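You operate a simulated robot arm through the tools that you are given. There is no shell and no other tool.

Carry out the task below with a simulated robot arm. There is one attempt and no reset: what you move stays moved.

JOB
Check the ring on the turntable and set the orange knob.
Fine: swing the steel arm on to it, press zero, turn the blue knob to its end and read the display; OK up to 0.05, else HOLD; leave the ring there and the arm away.

Only the result counts: the job must be done as asked and must still hold three seconds after the hand-in. Knocking over, shifting, dropping, spilling or breaking anything else fails it.

ROBOT AND FRAMES
A 6-joint arm with a fingered hand, fixed in place. Base frame: the origin is at the foot of the arm, x ahead of it, y to its left, z up. Readings come in mm, degrees, newtons and seconds.
With the tool pointing down near the work surface it reaches from about 320 to 800 mm from the base axis. Its first joint turns from -115.0 to 115.0 degrees. Payload 4 kg.
The tool frame sits at the grasp point between the pads (the TCP): z along the fingers, y along the line on which they close. The tips reach 26 mm beyond it. Largest opening 164 mm; the body of the gripper starts 73 mm behind the TCP. The gripper is a hand of 5 fingers: y runs from the thumb to the fingers, the wrist lies at [0, 0, -239] in the tool frame, and closing takes about 1.5 s.
Orientation is told as [roll, pitch, yaw] about the base's x, y, z axes, in that order, counted from this pose: with the fingers straight down and closing along the base's y, the tool's x points along the base's -x, its y along +y and its z along -z.

CONTROLS
- The arm moves only by the tool play_rows. Its argument "commands" is a list of rows, each an object of numbers (a shift or turn left out is 0, a gripper value left out holds the last): "x", "y", "z": the shift along the tool's x, y, z in mm; "rx", "ry", "rz": the turn, a rotation vector about the tool's x, y, z in degrees; "fingers": the finger opening in mm, from 0 to 164. In form: [{"x": .., "y": .., "z": .., "rx": .., "ry": .., "rz": .., "fingers": ..}, ...]. A call has 1 to 20 rows; each row is the pose to reach, as a shift and turn from the pose commanded when the call began, along the tool's axes at that moment. Each row takes 0.2 s and may step no farther than 50 mm and 8.6 degrees from the row before; otherwise, or with a gripper value out of range, the whole call is refused. A pose out of reach is approached as far as the arm can. The call stops where the force on the tool passes 40 N (or 10 N more than at its start, if that is more) or the arm is blocked; 0.2 s more then pass. The fingers move at their own pace (about 45 mm/s each) and stop on an object; they squeeze with about 26 N. The grip force told is the motor's: it shows also when the fingers shut on nothing. Time passes only in rows, and 0.2 s behind the last, so rows that repeat a pose let the fingers close. The reply holds the time, the measured pose of the TCP, the force on the tool along the base axes, the opening and the grip force, in the units named above and with some noise, with the torque about the TCP (base axes, N m) and any sound that the robot's microphone picked up, and new pictures: "pictures" is both (left out), scene, wrist or none.
- Cameras (640 x 400 px; columns grow to the right, rows downward): "scene" is fixed at [218.9, 650, 1654.9]; the picture's right is [-0.89, -0.45, 0.00], its down [-0.42, 0.85, -0.32] and it looks along [0.14, -0.28, -0.95] (base axes); focal length 266 px, centre (320, 200). "wrist" rides on the gripper at [51, -70, -93] in the tool frame; the picture's right is [0.81, 0.59, 0.00], its down [-0.43, 0.60, -0.68] and it looks along [-0.40, 0.55, 0.74] (tool axes); focal length 270 px, centre (320, 200). There is no depth. A picture from a camera that has moved, and an enlarged one, comes with that camera's place and axes in the base frame and with its lens.
- raise_lower(by): slides the trunk up (or, below 0, down) by that many mm; the arm rides with it, the base frame stays. It gives what a move gives, with no picture.
- hand_shape(shape): the hand has 5 fingers and takes this shape, open, in about a second: jaw (thumb against the fingers, like two jaws); tri (thumb and two fingers); tip (a fingertip pinch); poke (one finger out to press); point (the index stretched); flat (the hand flat); cup (the hand cupped); fist (a fist). The gripper value then closes the fingers along that shape, each until it touches; the sizes above hold for jaw. It gives what a move gives, with no picture.
- close_up(camera, box): a new picture of the part [left, top, right, bottom] of that camera's present view, enlarged. It takes no simulated time.
- sign_off(): hands the job in; it is judged then, once.

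Places have to be worked out from the pictures, the camera data and where the tool is seen. Open the gripper and draw the arm clear of the work before you hand the job in, unless the task says otherwise.

The tools are called after "Call:" as name(argument=value, ...) on one line, values as JSON. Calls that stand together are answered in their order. play_rows: Moves the arm, as the interface text tells. Its arguments: {"type":"object","properties":{"commands":{"type":"array","items":{"type":"object","properties":{"x":{"type":"number"},"y":{"type":"number"},"z":{"type":"number"},"rx":{"type":"number"},"ry":{"type":"number"},"rz":{"type":"number"},"fingers":{"type":"number"}}}},"pictures":{"type":"string","enum":["both","scene","wrist","none"]}},"required":["commands"]} The other tools are called the same way: raise_lower (by) slides the trunk up or down; hand_shape (shape) gives the hand a shape; close_up (camera, box) takes an enlarged picture of a part of a camera's view; sign_off () hands the job in.

At the start:

```text
clock: 0.0
eef_pos: [303.7, 372.1, 1293.4]
orientation: [0.0, 0.0, 0.0]
contact_force: [0.4, 0.5, 0.0]
ft_torque: [-0.01, -0.01, 0.01]
finger_gap: 164.2
grip_force: 0.2
shape: jaw
trunk travel left (down, up): [-875.0, 115.0]
```

scene: 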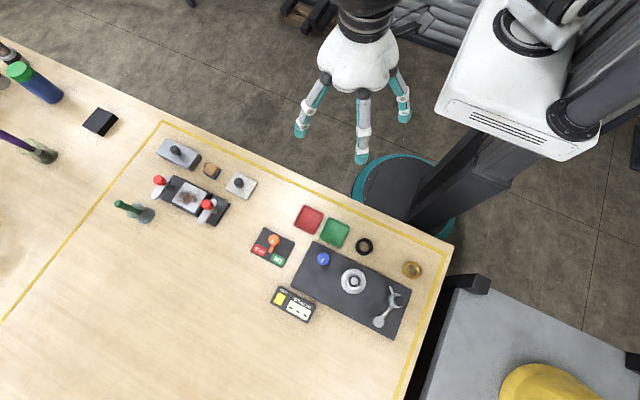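
wrist: 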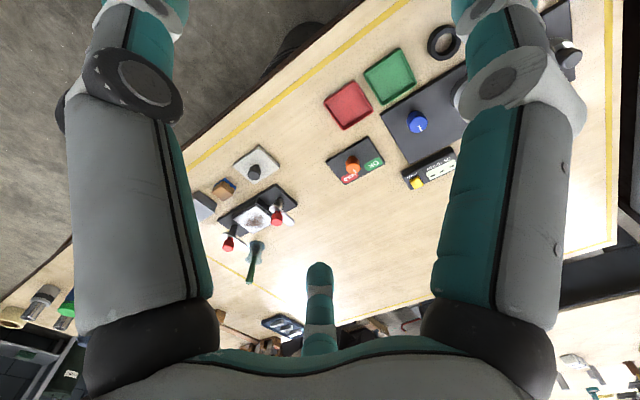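

I start by enlarging the scene view around the fixture to see the turntable, arm, knobs and display.

Call:
close_up(camera="scene", box=[240, 200, 440, 345])

Call:
close_up(camera="scene", box=[240, 225, 330, 330])

Call:
close_up(camera="scene", box=[325, 255, 425, 340])

Call:
close_up(camera="wrist", box=[300, 20, 480, 200])

```text
2.76 times, centred on (340, 272) of scene
camera zoom: at [218.9, 650.0, 1654.9], right [-0.89, -0.45, 0.0], down [-0.42, 0.85, -0.32], along [0.14, -0.28, -0.95], focal length 734 px, centre (265, 0)
```

zoom: 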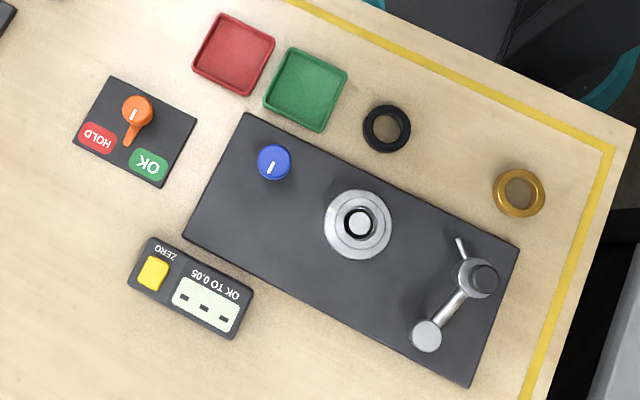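

```text
3.81 times, centred on (285, 278) of scene
camera zoom: at [218.9, 650.0, 1654.9], right [-0.89, -0.45, 0.0], down [-0.42, 0.85, -0.32], along [0.14, -0.28, -0.95], focal length 1014 px, centre (453, -95)
```

zoom: 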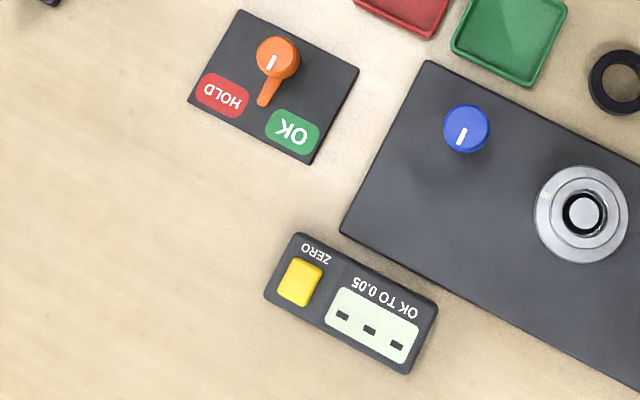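

```text
4.71 times, centred on (375, 298) of scene
camera zoom: at [218.9, 650.0, 1654.9], right [-0.89, -0.45, 0.0], down [-0.42, 0.85, -0.32], along [0.14, -0.28, -0.95], focal length 1253 px, centre (61, -259)
```

zoom: 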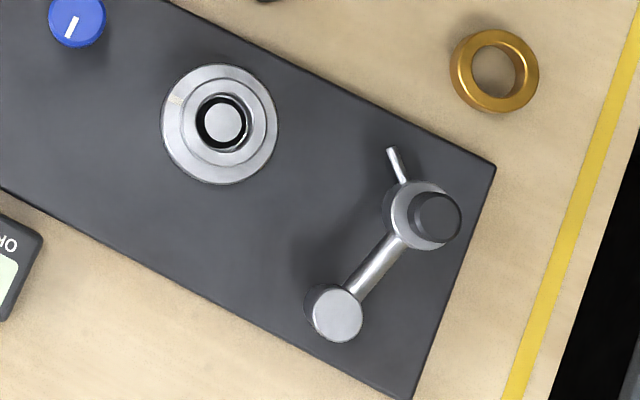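

```text
2.22 times, centred on (390, 110) of wrist
camera zoom: at [252.3, 302.0, 1387.3], right [-0.81, 0.59, 0.0], down [0.43, 0.6, 0.68], along [0.4, 0.55, -0.74], focal length 601 px, centre (164, 400)
```

zoom: 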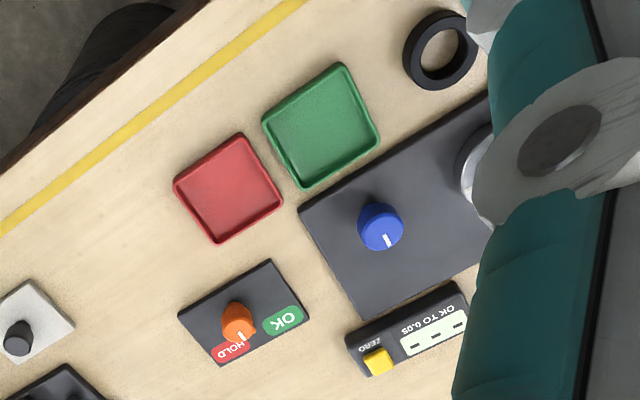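

From both views I triangulate the blue knob's top at about (245, 581, 942), so the table top is near z≈900. I lower the trunk some way, staying well above everything, to get a nearer wrist view.

Call:
raise_lower(by=-150)

Call:
play_rows(commands=[{"x": 40, "y": 20}, {"x": 80, "y": 40}, {"x": 120, "y": 60}, {"x": 160, "y": 80}, {"x": 200, "y": 100}, {"x": 220, "y": 120}])

```text
clock: 1.8
eef_pos: [303.7, 372.3, 1143.9]
orientation: [0.0, -0.1, 0.0]
contact_force: [-0.1, -0.3, -0.6]
ft_torque: [-0.04, 0.0, -0.03]
finger_gap: 163.8
grip_force: 0.1
shape: jaw
trunk travel left (down, up): [-725.0, 265.0]
```

```text
clock: 3.1
eef_pos: [82.1, 492.3, 1142.1]
orientation: [0.0, -0.1, 0.0]
contact_force: [0.7, -0.6, -0.3]
ft_torque: [-0.01, 0.0, -0.02]
finger_gap: 164.0
grip_force: 0.1
shape: jaw
trunk travel left (down, up): [-725.0, 265.0]
camera wrist: at [31.3, 422.7, 1236.2], right [-0.81, 0.59, 0.0], down [0.43, 0.6, 0.68], along [0.4, 0.55, -0.74], focal length 270 px, centre (320, 200)
```

scene: 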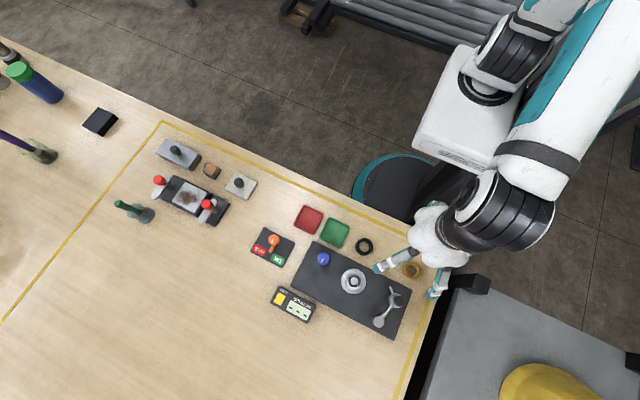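
wrist: 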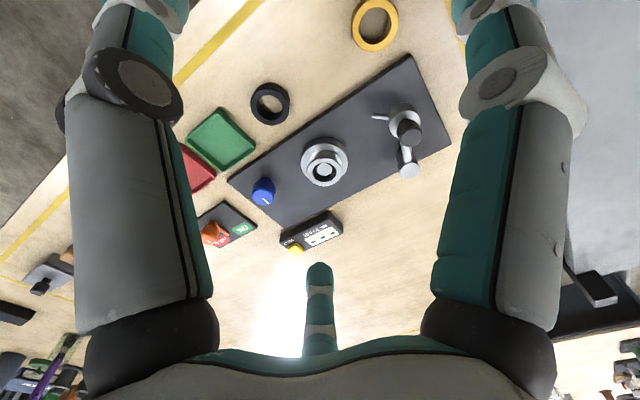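

Call:
close_up(camera="wrist", box=[220, 50, 460, 260])

Call:
close_up(camera="wrist", box=[290, 80, 450, 200])

```text
1.90 times, centred on (340, 155) of wrist
camera zoom: at [31.3, 422.7, 1236.2], right [-0.81, 0.59, 0.0], down [0.43, 0.6, 0.68], along [0.4, 0.55, -0.74], focal length 515 px, centre (282, 286)
```

zoom: 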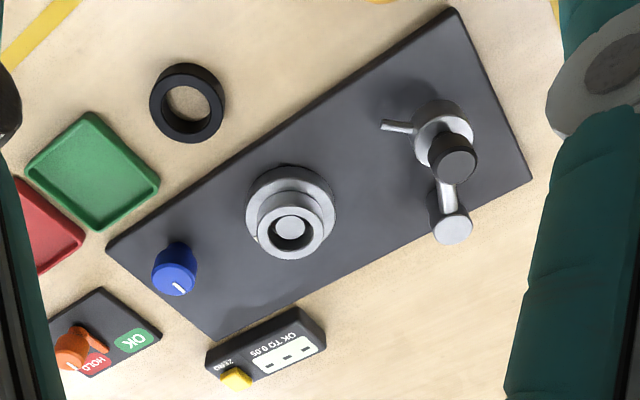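

```text
3.33 times, centred on (370, 140) of wrist
camera zoom: at [31.3, 422.7, 1236.2], right [-0.81, 0.59, 0.0], down [0.43, 0.6, 0.68], along [0.4, 0.55, -0.74], focal length 901 px, centre (153, 400)
```

zoom: 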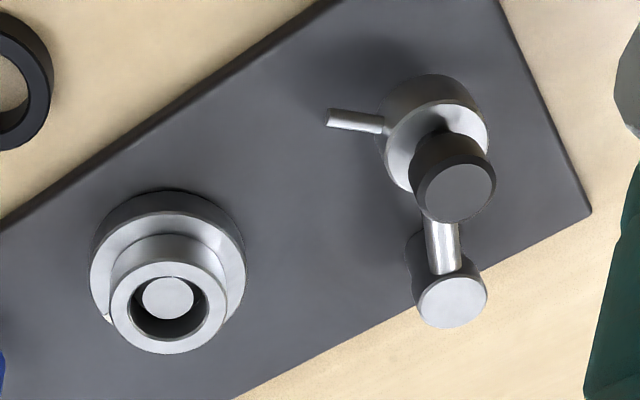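

The arm pivots on the post near (60, 653), its head with the black handle is at about (39, 591, top 990) and the stylus tip at about (63, 567, 948); the ring centre is near (150, 595, top 956). I look closer at the hand to understand how its fingers sit.

Call:
close_up(camera="scene", box=[340, 160, 520, 310])

Call:
close_up(camera="wrist", box=[0, 0, 640, 400])

```text
2.67 times, centred on (430, 235) of scene
camera zoom: at [218.9, 650.0, 1654.9], right [-0.89, -0.45, 0.0], down [-0.42, 0.85, -0.32], along [0.14, -0.28, -0.95], focal length 710 px, centre (27, 107)
```

zoom: 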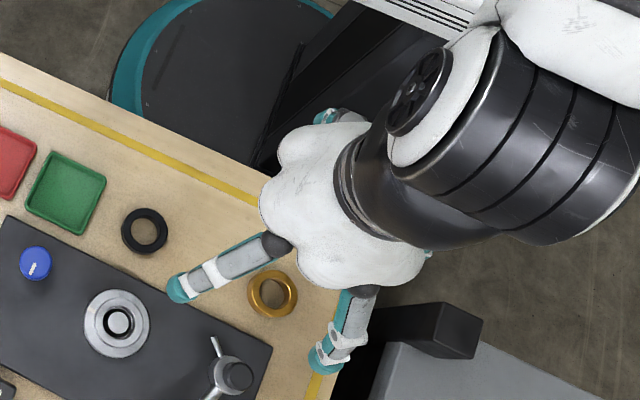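

```text
1.00 times, centred on (320, 200) of wrist (not enlarged: the box is as wide or as high as the picture)
camera zoom: at [31.3, 422.7, 1236.2], right [-0.81, 0.59, 0.0], down [0.43, 0.6, 0.68], along [0.4, 0.55, -0.74], focal length 270 px, centre (320, 200)
```

zoom: 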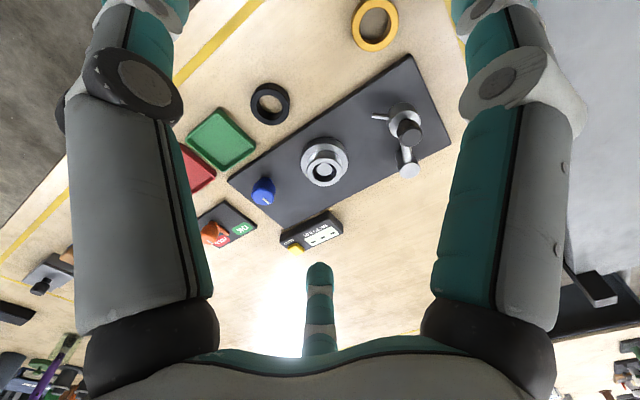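

The hand's fingers are hard to make out while spread. I close the jaw shape in free space and view it to learn where the pads meet.

Call:
play_rows(commands=[{"fingers": 30}, {"fingers": 30}, {"fingers": 30}, {"fingers": 30}, {"fingers": 30}, {"fingers": 30}, {"fingers": 30}, {"fingers": 30}])

Call:
close_up(camera="scene", box=[340, 160, 520, 310])

```text
clock: 5.0
eef_pos: [82.7, 492.4, 1143.5]
orientation: [0.1, 0.0, 0.0]
contact_force: [-0.2, 0.1, -0.2]
ft_torque: [0.0, 0.02, -0.01]
finger_gap: 30.4
grip_force: 0.0
shape: jaw
trunk travel left (down, up): [-725.0, 265.0]
camera wrist: at [31.8, 421.7, 1236.5], right [-0.81, 0.59, 0.0], down [0.43, 0.6, 0.68], along [0.4, 0.55, -0.74], focal length 270 px, centre (320, 200)
```

scene: 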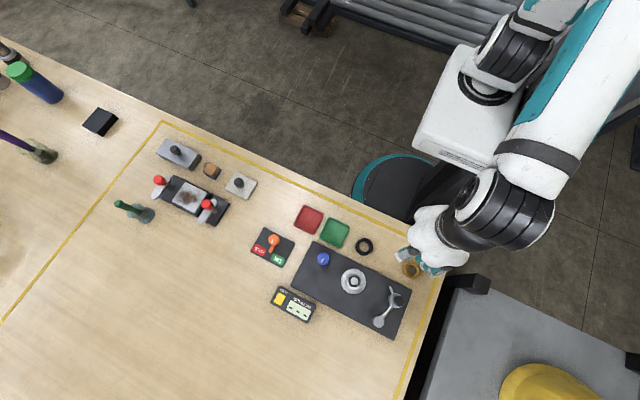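
wrist: 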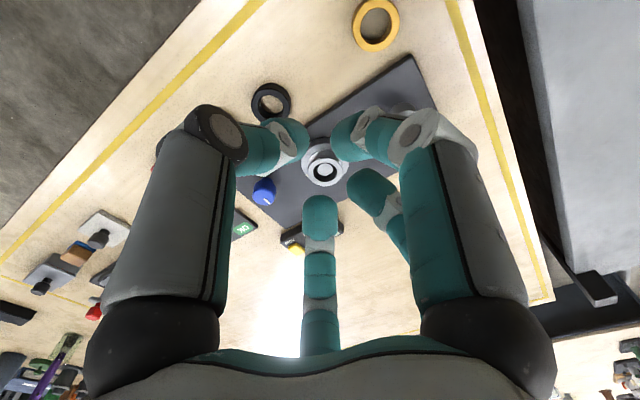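

```text
2.67 times, centred on (430, 235) of scene
camera zoom: at [218.9, 650.0, 1654.9], right [-0.89, -0.45, 0.0], down [-0.42, 0.85, -0.32], along [0.14, -0.28, -0.95], focal length 710 px, centre (27, 107)
```

zoom: 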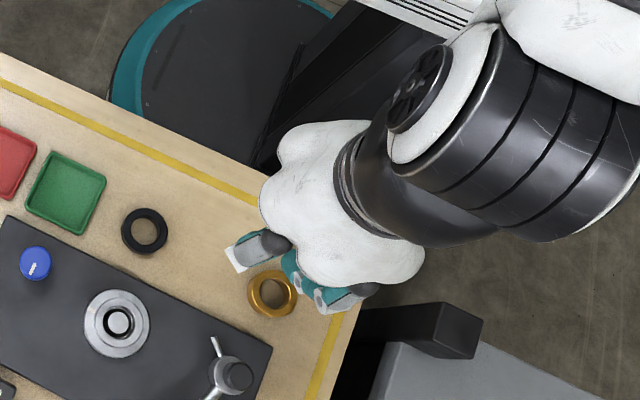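

Four digits are visible now, the thumb at upper left and fingers opposite. I close fully in free air to see exactly where they meet.

Call:
play_rows(commands=[{"fingers": 0}, {"fingers": 0}, {"fingers": 0}, {"fingers": 0}, {"fingers": 0}], pictures="wrist")

Call:
close_up(camera="wrist", box=[160, 80, 480, 280])

```text
clock: 6.2
eef_pos: [82.2, 491.5, 1143.8]
orientation: [0.0, 0.0, 0.0]
contact_force: [-0.1, 0.9, 0.2]
ft_torque: [0.02, -0.01, 0.05]
finger_gap: 0.0
grip_force: 25.8
shape: jaw
trunk travel left (down, up): [-725.0, 265.0]
camera wrist: at [31.8, 421.7, 1236.5], right [-0.81, 0.59, 0.0], down [0.43, 0.6, 0.68], along [0.4, 0.55, -0.74], focal length 270 px, centre (320, 200)
```

wrist: 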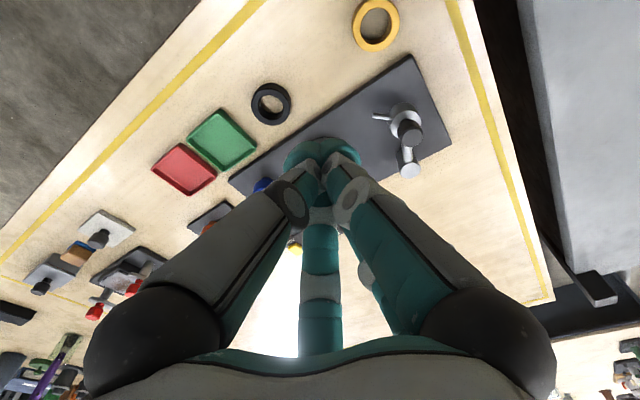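

```text
2.00 times, centred on (320, 180) of wrist
camera zoom: at [31.8, 421.7, 1236.5], right [-0.81, 0.59, 0.0], down [0.43, 0.6, 0.68], along [0.4, 0.55, -0.74], focal length 541 px, centre (320, 240)
```

zoom: 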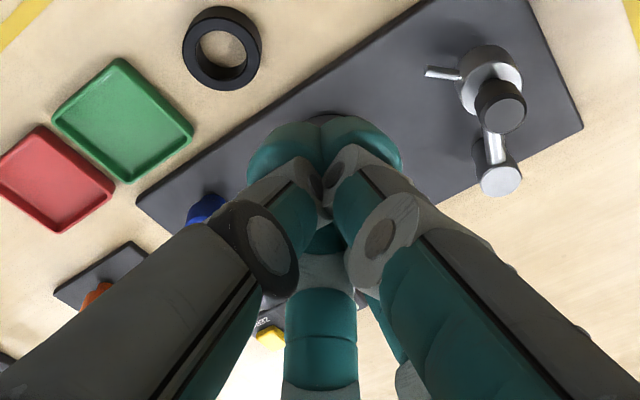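

The digits meet at the TCP line as expected. I open to about 64 mm and move above the black handle of the steel arm at height for a better look.

Call:
play_rows(commands=[{"x": 20, "y": 40, "fingers": 64}, {"x": 43, "y": 80, "fingers": 64}, {"x": 43, "y": 99, "fingers": 64}, {"x": 43, "y": 99, "fingers": 64}, {"x": 43, "y": 99, "fingers": 64}], pictures="both")

Call:
close_up(camera="wrist", box=[240, 80, 480, 230])

```text
clock: 7.3
eef_pos: [41.1, 589.5, 1144.8]
orientation: [0.0, -0.1, 0.0]
contact_force: [0.2, -0.4, 0.4]
ft_torque: [-0.01, 0.01, -0.02]
finger_gap: 63.7
grip_force: 0.1
shape: jaw
trunk travel left (down, up): [-725.0, 265.0]
camera wrist: at [-10.1, 520.8, 1236.6], right [-0.81, 0.59, 0.0], down [0.43, 0.6, 0.68], along [0.4, 0.55, -0.74], focal length 270 px, centre (320, 200)
```

scene: 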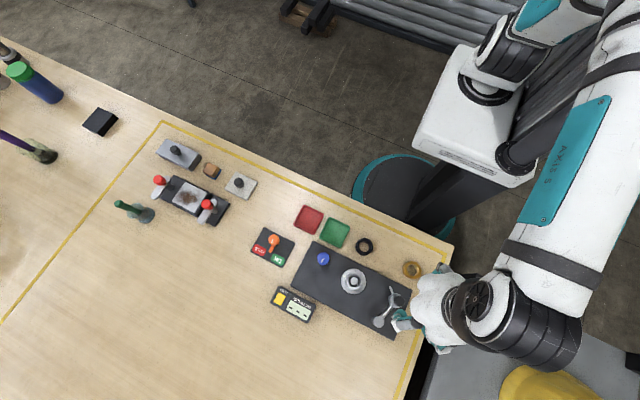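
wrist: 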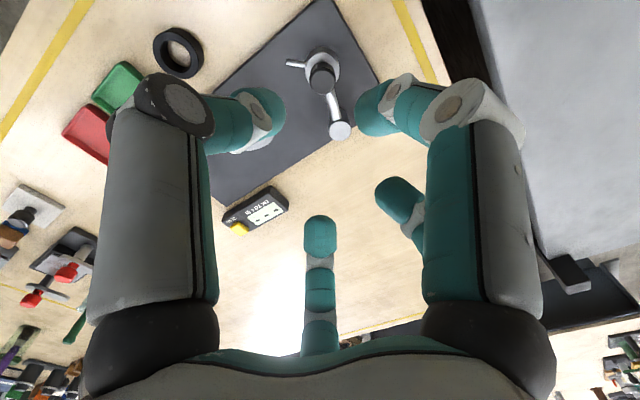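

```text
2.67 times, centred on (360, 155) of wrist
camera zoom: at [-10.1, 520.8, 1236.6], right [-0.81, 0.59, 0.0], down [0.43, 0.6, 0.68], along [0.4, 0.55, -0.74], focal length 721 px, centre (213, 320)
```

zoom: 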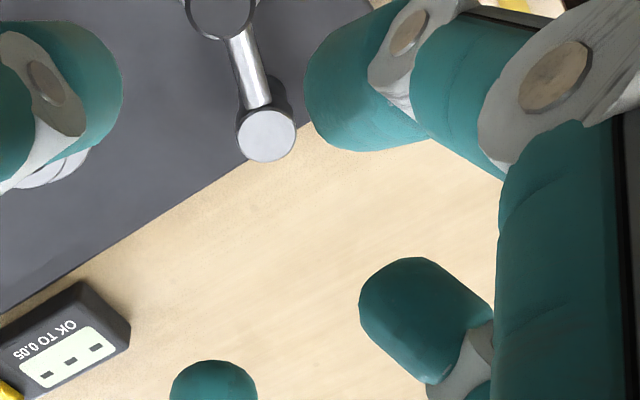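

The five digits sit radially around the TCP. I measure the handle's position more exactly with an enlarged wrist view before descending.

Call:
close_up(camera="wrist", box=[270, 30, 370, 150])

Call:
close_up(camera="scene", box=[340, 250, 460, 345])

```text
3.33 times, centred on (320, 90) of wrist
camera zoom: at [-10.1, 520.8, 1236.6], right [-0.81, 0.59, 0.0], down [0.43, 0.6, 0.68], along [0.4, 0.55, -0.74], focal length 901 px, centre (320, 567)
```

zoom: 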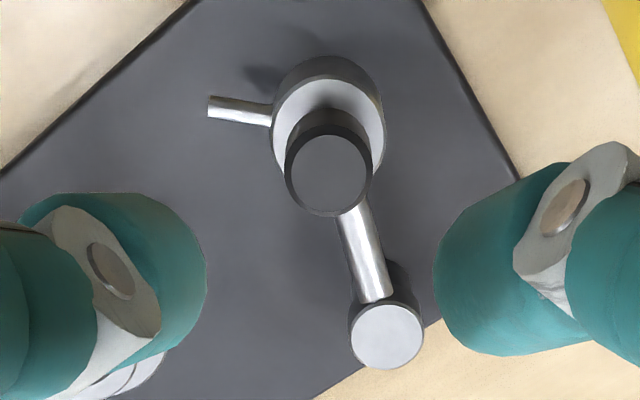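

```text
4.21 times, centred on (400, 298) of scene
camera zoom: at [218.9, 650.0, 1654.9], right [-0.89, -0.45, 0.0], down [-0.42, 0.85, -0.32], along [0.14, -0.28, -0.95], focal length 1121 px, centre (-17, -210)
```

zoom: 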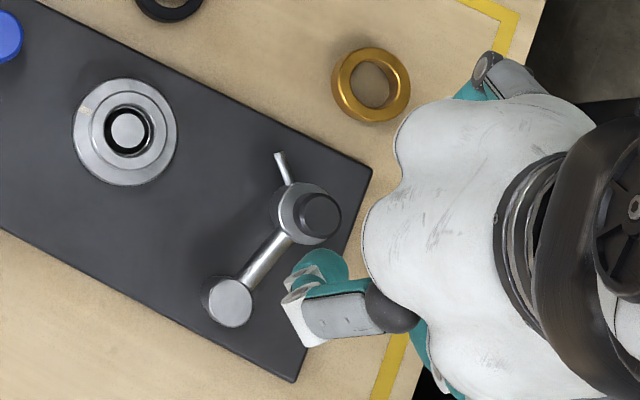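

Refined: handle top centre ≈ (38.5, 590.4, 990.7), radius ≈ 11.5; pivot ≈ (60, 654). I lower the trunk 110 mm with the fingers narrowed and then check alignment above the handle.

Call:
play_rows(commands=[{"x": 2, "y": 1, "fingers": 48}, {"x": 2, "y": 1, "fingers": 48}, {"x": 2, "y": 1, "fingers": 48}], pictures="none")

Call:
raise_lower(by=-110)

Call:
play_rows(commands=[{"fingers": 48}], pictures="both")

Call:
close_up(camera="scene", box=[340, 250, 460, 345])

```text
clock: 8.2
eef_pos: [38.3, 592.1, 1143.0]
orientation: [0.0, 0.0, 0.1]
contact_force: [0.4, -0.7, 0.1]
ft_torque: [-0.01, 0.03, 0.02]
finger_gap: 48.3
grip_force: 0.1
shape: jaw
trunk travel left (down, up): [-725.0, 265.0]
```

```text
clock: 9.6
eef_pos: [38.7, 591.5, 1033.8]
orientation: [0.0, -0.1, 0.0]
contact_force: [-0.1, 0.9, -1.2]
ft_torque: [0.01, 0.0, 0.0]
finger_gap: 48.4
grip_force: 0.1
shape: jaw
trunk travel left (down, up): [-615.0, 375.0]
```

```text
clock: 10.0
eef_pos: [38.2, 591.2, 1034.4]
orientation: [0.0, 0.0, -0.1]
contact_force: [0.2, -1.4, 0.4]
ft_torque: [-0.02, 0.0, 0.0]
finger_gap: 48.7
grip_force: 0.0
shape: jaw
trunk travel left (down, up): [-615.0, 375.0]
camera wrist: at [-12.3, 521.6, 1126.9], right [-0.81, 0.59, 0.0], down [0.43, 0.6, 0.68], along [0.4, 0.55, -0.74], focal length 270 px, centre (320, 200)
```

scene: 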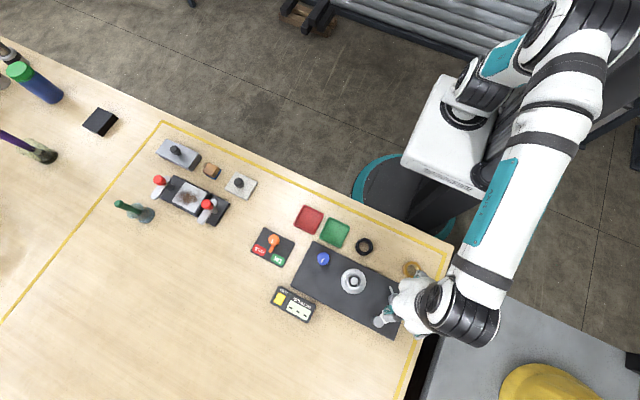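
wrist: 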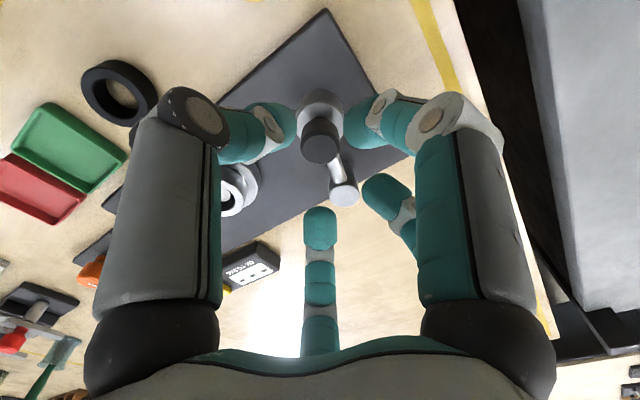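

```text
4.21 times, centred on (400, 298) of scene
camera zoom: at [218.9, 650.0, 1654.9], right [-0.89, -0.45, 0.0], down [-0.42, 0.85, -0.32], along [0.14, -0.28, -0.95], focal length 1121 px, centre (-17, -210)
```

zoom: 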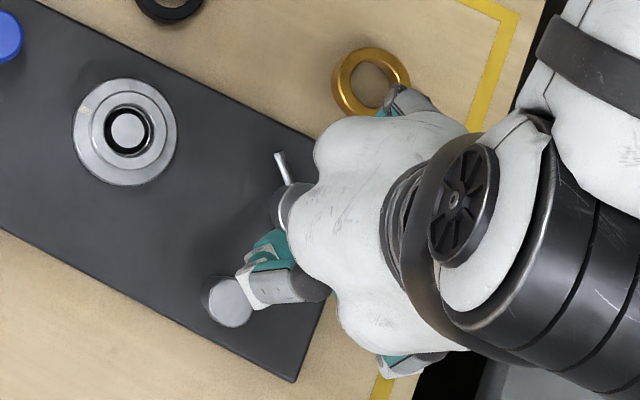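

The handle appears centred between the fingertips. I descend to z≈992 (tips about 966, above the head) and close on the handle.

Call:
play_rows(commands=[{"z": 15}, {"z": 30}, {"z": 42}, {"z": 42, "fingers": 10}, {"z": 42, "fingers": 10}, {"z": 42, "fingers": 10}, {"z": 42, "fingers": 10}, {"z": 42, "fingers": 10}], pictures="both")

Call:
close_up(camera="wrist", box=[220, 80, 420, 240])

```text
clock: 11.8
eef_pos: [38.5, 591.8, 992.0]
orientation: [-0.1, 0.0, 0.0]
contact_force: [0.5, -1.9, -7.5]
ft_torque: [-0.03, 0.04, -0.01]
finger_gap: 18.7
grip_force: 25.5
shape: jaw
trunk travel left (down, up): [-615.0, 375.0]
camera wrist: at [-12.8, 522.3, 1085.0], right [-0.81, 0.59, 0.0], down [0.43, 0.6, 0.68], along [0.4, 0.55, -0.74], focal length 270 px, centre (320, 200)
```

scene: 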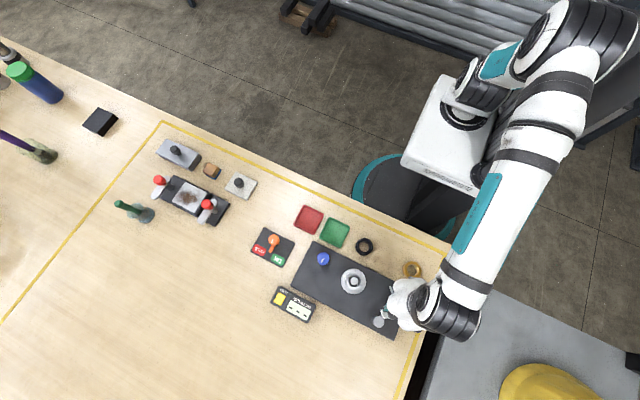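
wrist: 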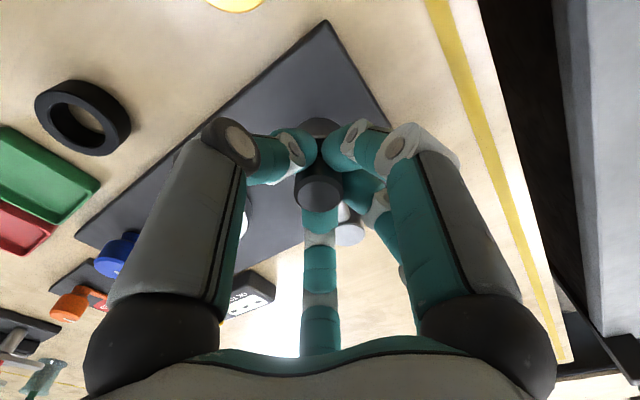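

```text
2.50 times, centred on (320, 160) of wrist
camera zoom: at [-12.8, 522.3, 1085.0], right [-0.81, 0.59, 0.0], down [0.43, 0.6, 0.68], along [0.4, 0.55, -0.74], focal length 676 px, centre (320, 300)
```

zoom: 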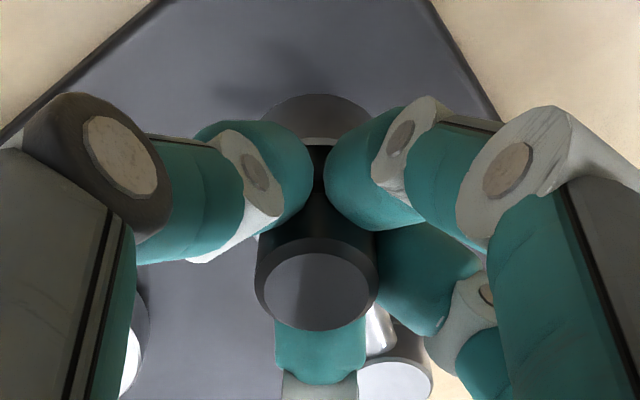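

The handle is gripped (gap 18.7). I swing it along its arc about (60, 654) toward the ring, turning the hand with it, first about 32°.

Call:
play_rows(commands=[{"x": -4.5, "y": -1.4, "rz": -4}, {"x": -9, "y": -2.4, "rz": -8}, {"x": -13.6, "y": -3.1, "rz": -12}, {"x": -18.2, "y": -3.5, "rz": -16}, {"x": -22.8, "y": -3.5, "rz": -20}, {"x": -27.5, "y": -3.3, "rz": -24}, {"x": -32.1, "y": -2.7, "rz": -28}, {"x": -36.6, "y": -1.8, "rz": -32}], pictures="both")

Call:
close_up(camera="scene", box=[260, 235, 440, 345])

```text
clock: 13.6
eef_pos: [73.9, 590.4, 991.4]
orientation: [0.1, 0.0, 32.1]
contact_force: [1.6, -2.8, -6.6]
ft_torque: [-0.05, 0.01, 0.02]
finger_gap: 18.4
grip_force: 26.4
shape: jaw
trunk travel left (down, up): [-615.0, 375.0]
camera wrist: at [69.1, 504.3, 1084.8], right [-1.0, 0.07, 0.0], down [0.05, 0.73, 0.68], along [0.05, 0.68, -0.74], focal length 270 px, centre (320, 200)
```

scene: 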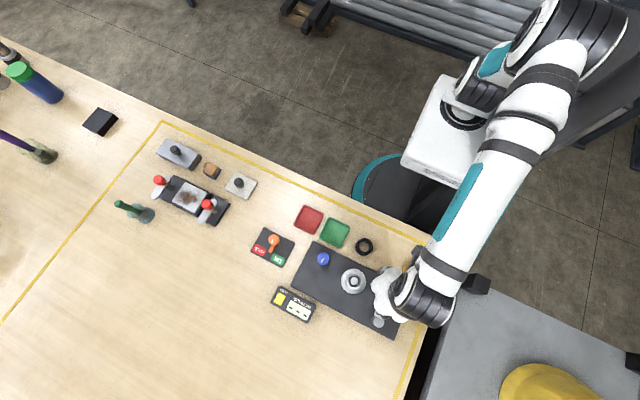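
wrist: 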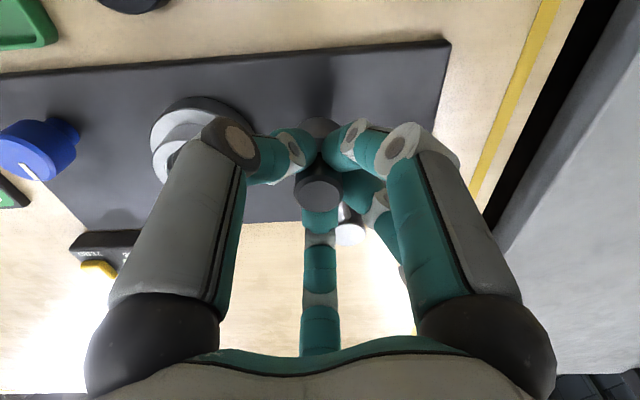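

```text
3.56 times, centred on (350, 290) of scene
camera zoom: at [218.9, 650.0, 1654.9], right [-0.89, -0.45, 0.0], down [-0.42, 0.85, -0.32], along [0.14, -0.28, -0.95], focal length 947 px, centre (213, -120)
```

zoom: 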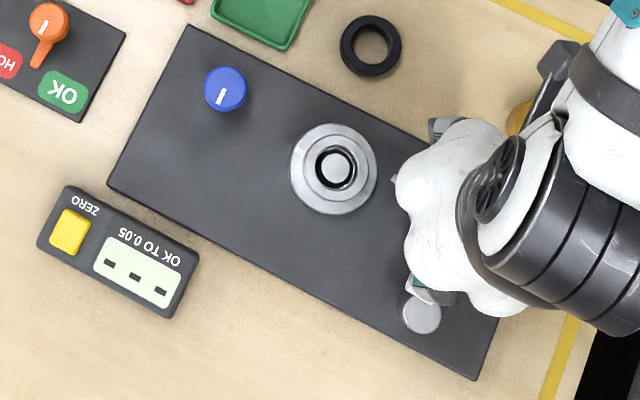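

The arm swings freely and the ring hasn't been touched yet. I go on to about 40° and check the force and the display.

Call:
play_rows(commands=[{"x": -2.2, "y": -0.7, "rz": -2}, {"x": -4.4, "y": -1.4, "rz": -4}, {"x": -6.7, "y": -1.9, "rz": -6}, {"x": -9, "y": -2.4, "rz": -8}], pictures="wrist")

Call:
close_up(camera="scene", box=[260, 235, 440, 345])

```text
clock: 14.6
eef_pos: [83.6, 592.8, 991.3]
orientation: [0.1, 0.0, 40.0]
contact_force: [-0.4, -0.4, -6.5]
ft_torque: [0.01, 0.04, 0.02]
finger_gap: 18.6
grip_force: 26.1
shape: jaw
trunk travel left (down, up): [-615.0, 375.0]
camera wrist: at [89.6, 506.8, 1084.7], right [-1.0, -0.07, 0.0], down [-0.05, 0.73, 0.68], along [-0.05, 0.68, -0.74], focal length 270 px, centre (320, 200)
```

wrist: 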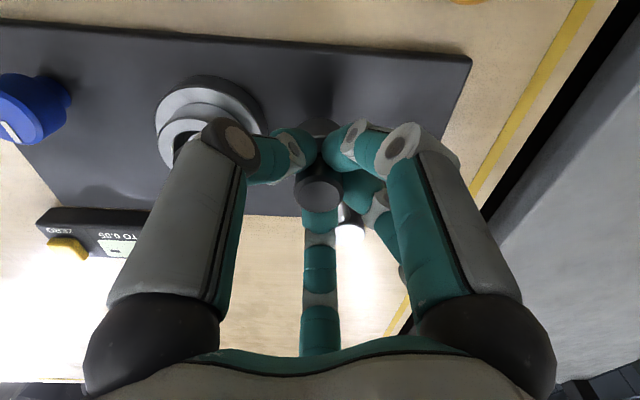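

```text
3.56 times, centred on (350, 290) of scene
camera zoom: at [218.9, 650.0, 1654.9], right [-0.89, -0.45, 0.0], down [-0.42, 0.85, -0.32], along [0.14, -0.28, -0.95], focal length 947 px, centre (213, -120)
```

zoom: 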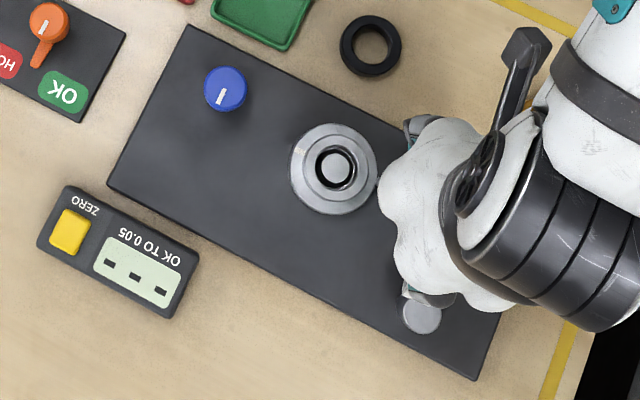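

Still no contact. I continue in small steps (3°), watching for contact force and a live display.

Call:
play_rows(commands=[{"x": -1.1, "y": -0.4, "rz": -1}, {"x": -2.2, "y": -0.7, "rz": -2}, {"x": -3.4, "y": -1.1, "rz": -3}, {"x": -3.4, "y": -1.1, "rz": -3}], pictures="none")

Call:
close_up(camera="scene", box=[260, 235, 440, 345])

```text
clock: 15.6
eef_pos: [88.9, 593.3, 989.9]
orientation: [0.0, 0.0, 43.0]
contact_force: [-1.0, 1.1, -4.3]
ft_torque: [0.0, 0.04, 0.0]
finger_gap: 18.5
grip_force: 26.2
shape: jaw
trunk travel left (down, up): [-615.0, 375.0]
```

```text
3.56 times, centred on (350, 290) of scene
camera zoom: at [218.9, 650.0, 1654.9], right [-0.89, -0.45, 0.0], down [-0.42, 0.85, -0.32], along [0.14, -0.28, -0.95], focal length 947 px, centre (213, -120)
```

zoom: 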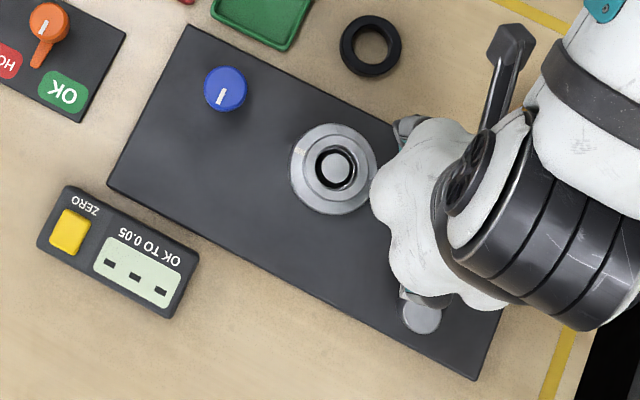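

No contact yet; head is near x≈88. I advance another 2°.

Call:
play_rows(commands=[{"x": -1.1, "y": -0.4, "rz": -1}, {"x": -2.2, "y": -0.7, "rz": -2}, {"x": -2.2, "y": -0.7, "rz": -2}], pictures="none")

Call:
close_up(camera="scene", box=[260, 235, 440, 345])

```text
clock: 16.4
eef_pos: [90.0, 593.6, 990.8]
orientation: [0.0, 0.0, 45.0]
contact_force: [-2.8, 0.1, -6.4]
ft_torque: [-0.02, 0.02, 0.0]
finger_gap: 18.4
grip_force: 26.4
shape: jaw
trunk travel left (down, up): [-615.0, 375.0]
```

```text
3.56 times, centred on (350, 290) of scene
camera zoom: at [218.9, 650.0, 1654.9], right [-0.89, -0.45, 0.0], down [-0.42, 0.85, -0.32], along [0.14, -0.28, -0.95], focal length 947 px, centre (213, -120)
```

zoom: 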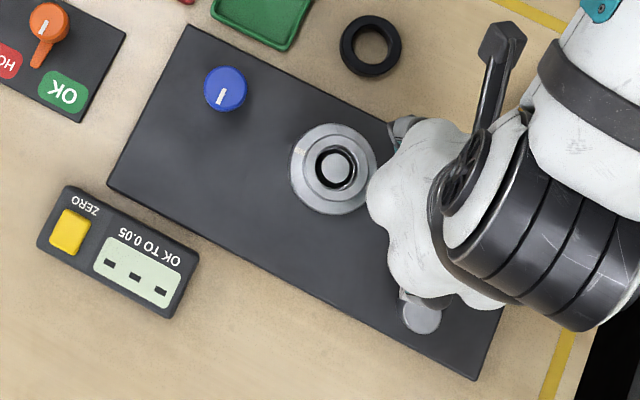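

A slight x force (-2.8 N) hints at first contact, but the display is still blank. I advance another 2° in 1° rows.

Call:
play_rows(commands=[{"x": -1.1, "y": -0.4, "rz": -1}, {"x": -2.2, "y": -0.7, "rz": -2}, {"x": -2.2, "y": -0.7, "rz": -2}], pictures="none")

Call:
close_up(camera="scene", box=[260, 235, 440, 345])

```text
clock: 17.2
eef_pos: [89.6, 595.5, 991.2]
orientation: [-0.2, 0.1, 47.0]
contact_force: [-9.4, -6.9, -8.6]
ft_torque: [-0.11, 0.17, -0.15]
finger_gap: 18.3
grip_force: 25.6
shape: jaw
trunk travel left (down, up): [-615.0, 375.0]
```

```text
3.56 times, centred on (350, 290) of scene
camera zoom: at [218.9, 650.0, 1654.9], right [-0.89, -0.45, 0.0], down [-0.42, 0.85, -0.32], along [0.14, -0.28, -0.95], focal length 947 px, centre (213, -120)
```

zoom: 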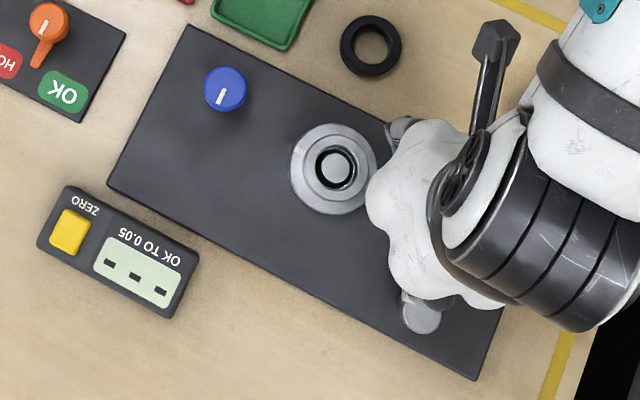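

Contact is now firm (≈-9 N in x), the arm stops at x≈90 where I expected the stylus to touch the ring. I release the handle, rise clear and look at the stylus and ring.

Call:
play_rows(commands=[{"fingers": 52}, {"fingers": 52}, {"fingers": 52}, {"fingers": 52}, {"z": -25}, {"z": -50}, {"z": -100}, {"z": -130}], pictures="both")

Call:
close_up(camera="scene", box=[260, 235, 440, 345])

Call:
close_up(camera="wrist", box=[160, 0, 420, 200])

```text
clock: 19.0
eef_pos: [91.5, 597.2, 1121.9]
orientation: [0.0, 0.0, 47.0]
contact_force: [-0.9, 0.4, 0.2]
ft_torque: [0.04, -0.03, -0.01]
finger_gap: 51.7
grip_force: 0.1
shape: jaw
trunk travel left (down, up): [-615.0, 375.0]
camera wrist: at [107.3, 511.5, 1214.7], right [-0.98, -0.19, 0.0], down [-0.14, 0.72, 0.68], along [-0.13, 0.67, -0.74], focal length 270 px, centre (320, 200)
```

scene: 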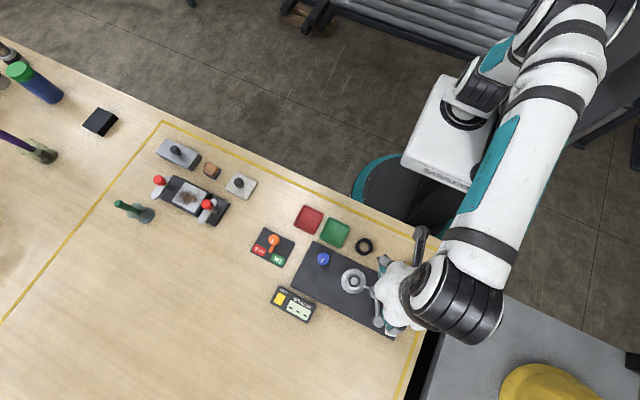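
wrist: 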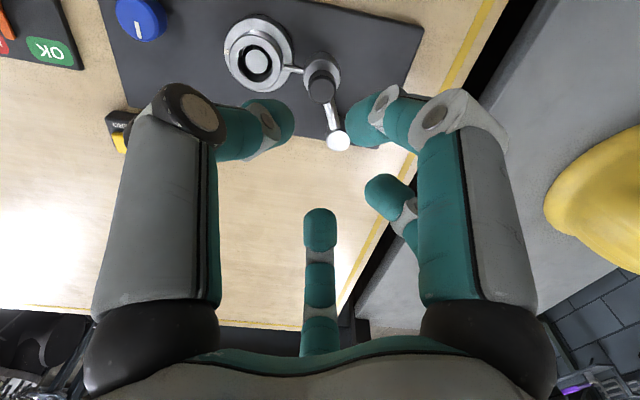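

```text
3.56 times, centred on (350, 290) of scene
camera zoom: at [218.9, 650.0, 1654.9], right [-0.89, -0.45, 0.0], down [-0.42, 0.85, -0.32], along [0.14, -0.28, -0.95], focal length 947 px, centre (213, -120)
```

zoom: 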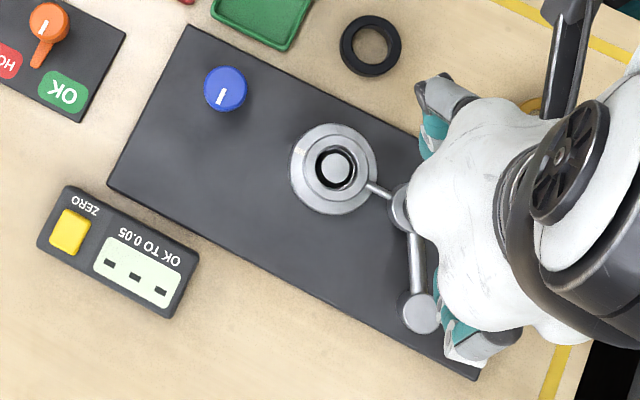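

```text
2.00 times, centred on (290, 100) of wrist
camera zoom: at [107.3, 511.5, 1214.7], right [-0.98, -0.19, 0.0], down [-0.14, 0.72, 0.68], along [-0.13, 0.67, -0.74], focal length 541 px, centre (380, 400)
```

zoom: 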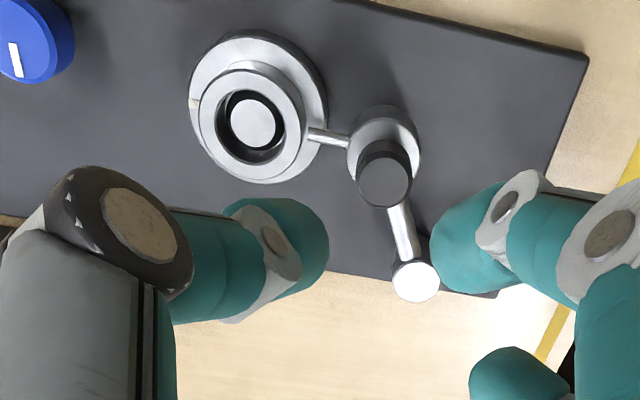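

The stylus touches the ring and the arm stays put. The zero button's top I triangulate at about (299.5, 716.5, 935); I move up and across toward it and take the poke shape.

Call:
play_rows(commands=[{"z": -20, "rz": 7}, {"x": -30, "y": 0, "z": -20, "rz": 14}, {"x": -70, "y": 0, "z": -20, "rz": 21}, {"x": -110, "y": -30, "z": -20, "rz": 28}, {"x": -150, "y": -50, "z": -20, "rz": 35}, {"x": -190, "y": -65, "z": -20, "rz": 42}, {"x": -215, "y": -75, "z": -20, "rz": 47}], pictures="none")

Call:
hand_shape(shape="poke")

Call:
play_rows(commands=[{"x": 0}], pictures="both")

```text
clock: 20.6
eef_pos: [273.8, 637.4, 1083.1]
orientation: [2.2, -0.6, -0.1]
contact_force: [0.2, -0.7, 0.6]
ft_torque: [0.01, -0.01, 0.0]
finger_gap: 52.2
grip_force: 0.1
shape: jaw
out of reach, approached as far as the arm can: row 1, 2, 3, 4, 5, 6, 7
trunk travel left (down, up): [-615.0, 375.0]
```

```text
clock: 21.5
eef_pos: [275.0, 637.2, 1082.4]
orientation: [2.1, -0.7, 0.0]
contact_force: [-0.5, 0.0, -0.6]
ft_torque: [0.01, 0.0, 0.01]
finger_gap: 0.0
grip_force: 0.1
shape: poke
trunk travel left (down, up): [-615.0, 375.0]
```

```text
clock: 21.9
eef_pos: [273.2, 637.4, 1082.6]
orientation: [2.2, -0.8, 0.0]
contact_force: [-0.5, 0.1, 0.4]
ft_torque: [0.03, 0.0, 0.02]
finger_gap: 0.2
grip_force: 0.1
shape: poke
trunk travel left (down, up): [-615.0, 375.0]
camera wrist: at [222.0, 564.1, 1173.1], right [-0.81, 0.59, 0.01], down [0.42, 0.57, 0.7], along [0.41, 0.57, -0.71], focal length 270 px, centre (320, 200)
```

scene: 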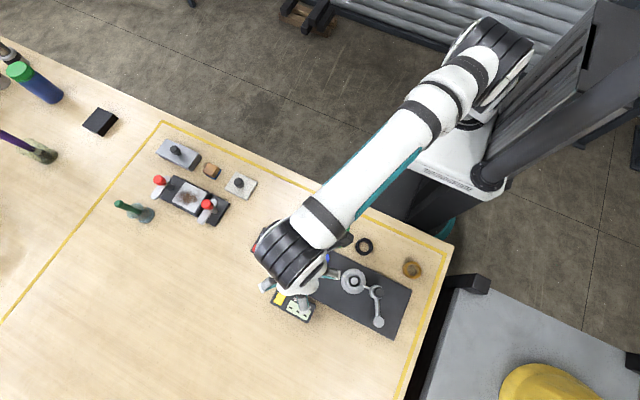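
wrist: 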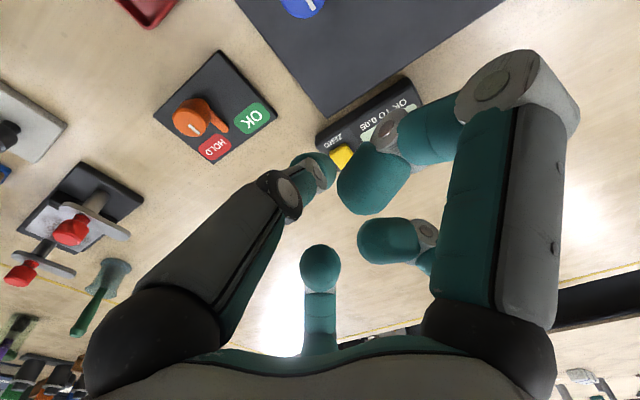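

The reach ended short at that height, so I'll need to work lower. In poke shape the left digit stretches with its tip near the tool axis; I enlarge to locate its tip.

Call:
close_up(camera="wrist", box=[240, 110, 440, 235])

Call:
close_up(camera="scene", box=[240, 230, 360, 330])

```text
3.20 times, centred on (340, 172) of wrist
camera zoom: at [222.0, 564.1, 1173.1], right [-0.81, 0.59, 0.01], down [0.42, 0.57, 0.7], along [0.41, 0.57, -0.71], focal length 865 px, centre (256, 288)
```

zoom: 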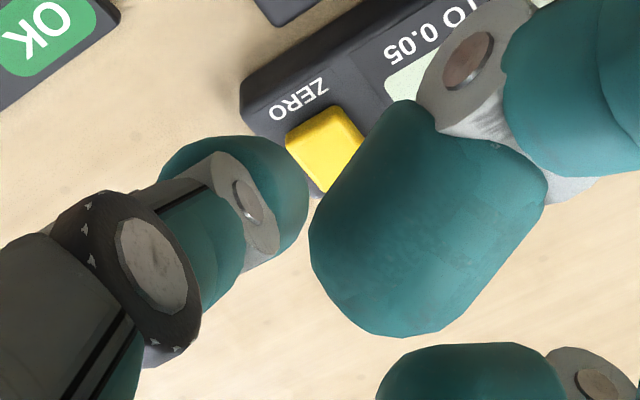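

```text
4.00 times, centred on (300, 280) of scene
camera zoom: at [218.9, 650.0, 1654.9], right [-0.89, -0.45, 0.0], down [-0.42, 0.85, -0.32], along [0.14, -0.28, -0.95], focal length 1065 px, centre (400, -120)
```

zoom: 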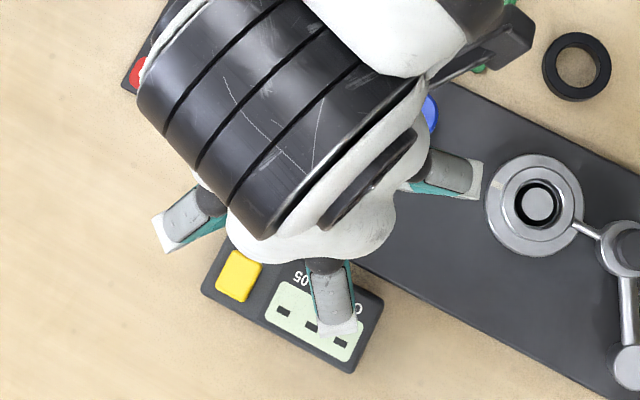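

The poke tip lies close to the tool axis, about 26–28 mm beyond the TCP. I bring the hand down and outward toward the button, correcting the small tilt, staying about 50 mm above it.

Call:
play_rows(commands=[{"z": 35, "rx": 1, "ry": 0.3}, {"z": 70, "y": 5, "rx": 2.2, "ry": 0.7}, {"x": -12, "y": 40, "z": 70, "rx": 2.2, "ry": 0.7}, {"x": -25, "y": 75, "z": 70, "rx": 2.2, "ry": 0.7}], pictures="both")

Call:
close_up(camera="wrist", box=[240, 110, 440, 235])

Call:
close_up(camera="scene", box=[240, 230, 360, 330])

```text
clock: 22.9
eef_pos: [282.0, 670.5, 990.1]
orientation: [-1.4, 0.4, 0.0]
contact_force: [0.3, 0.0, -0.9]
ft_torque: [-0.01, -0.01, -0.02]
finger_gap: 0.0
grip_force: 0.1
shape: poke
out of reach, approached as far as the arm can: row 3, 4
trunk travel left (down, up): [-615.0, 375.0]
camera wrist: at [231.9, 602.4, 1085.5], right [-0.81, 0.59, -0.01], down [0.44, 0.61, 0.66], along [0.39, 0.53, -0.75], focal length 270 px, centre (320, 200)
```

scene: 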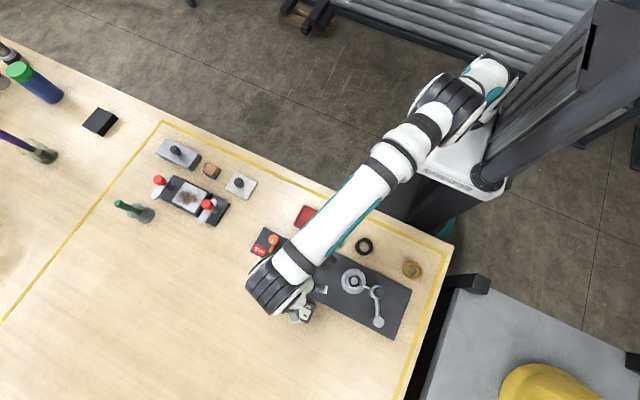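
wrist: 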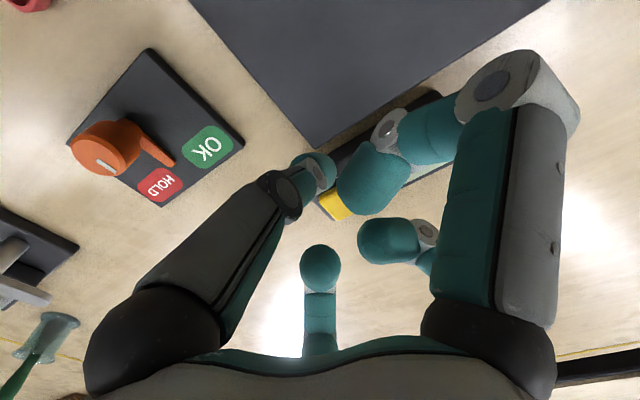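

```text
3.20 times, centred on (340, 172) of wrist
camera zoom: at [231.9, 602.4, 1085.5], right [-0.81, 0.59, -0.01], down [0.44, 0.61, 0.66], along [0.39, 0.53, -0.75], focal length 865 px, centre (256, 288)
```

zoom: 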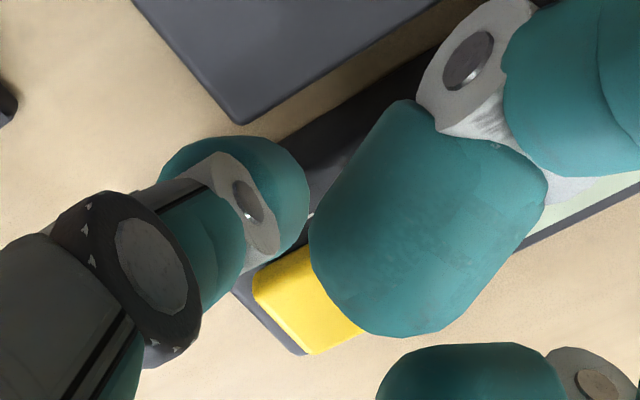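

```text
4.00 times, centred on (300, 280) of scene
camera zoom: at [218.9, 650.0, 1654.9], right [-0.89, -0.45, 0.0], down [-0.42, 0.85, -0.32], along [0.14, -0.28, -0.95], focal length 1065 px, centre (400, -120)
```

zoom: 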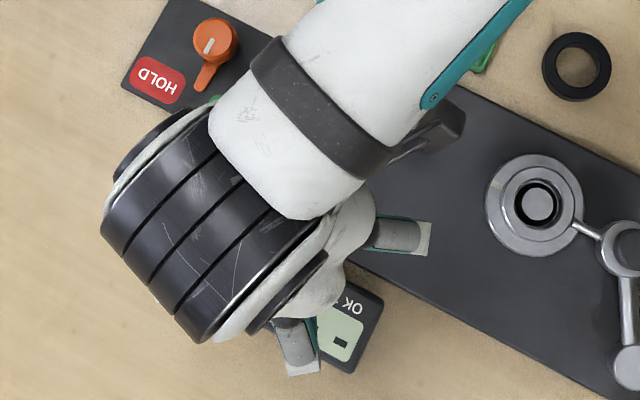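

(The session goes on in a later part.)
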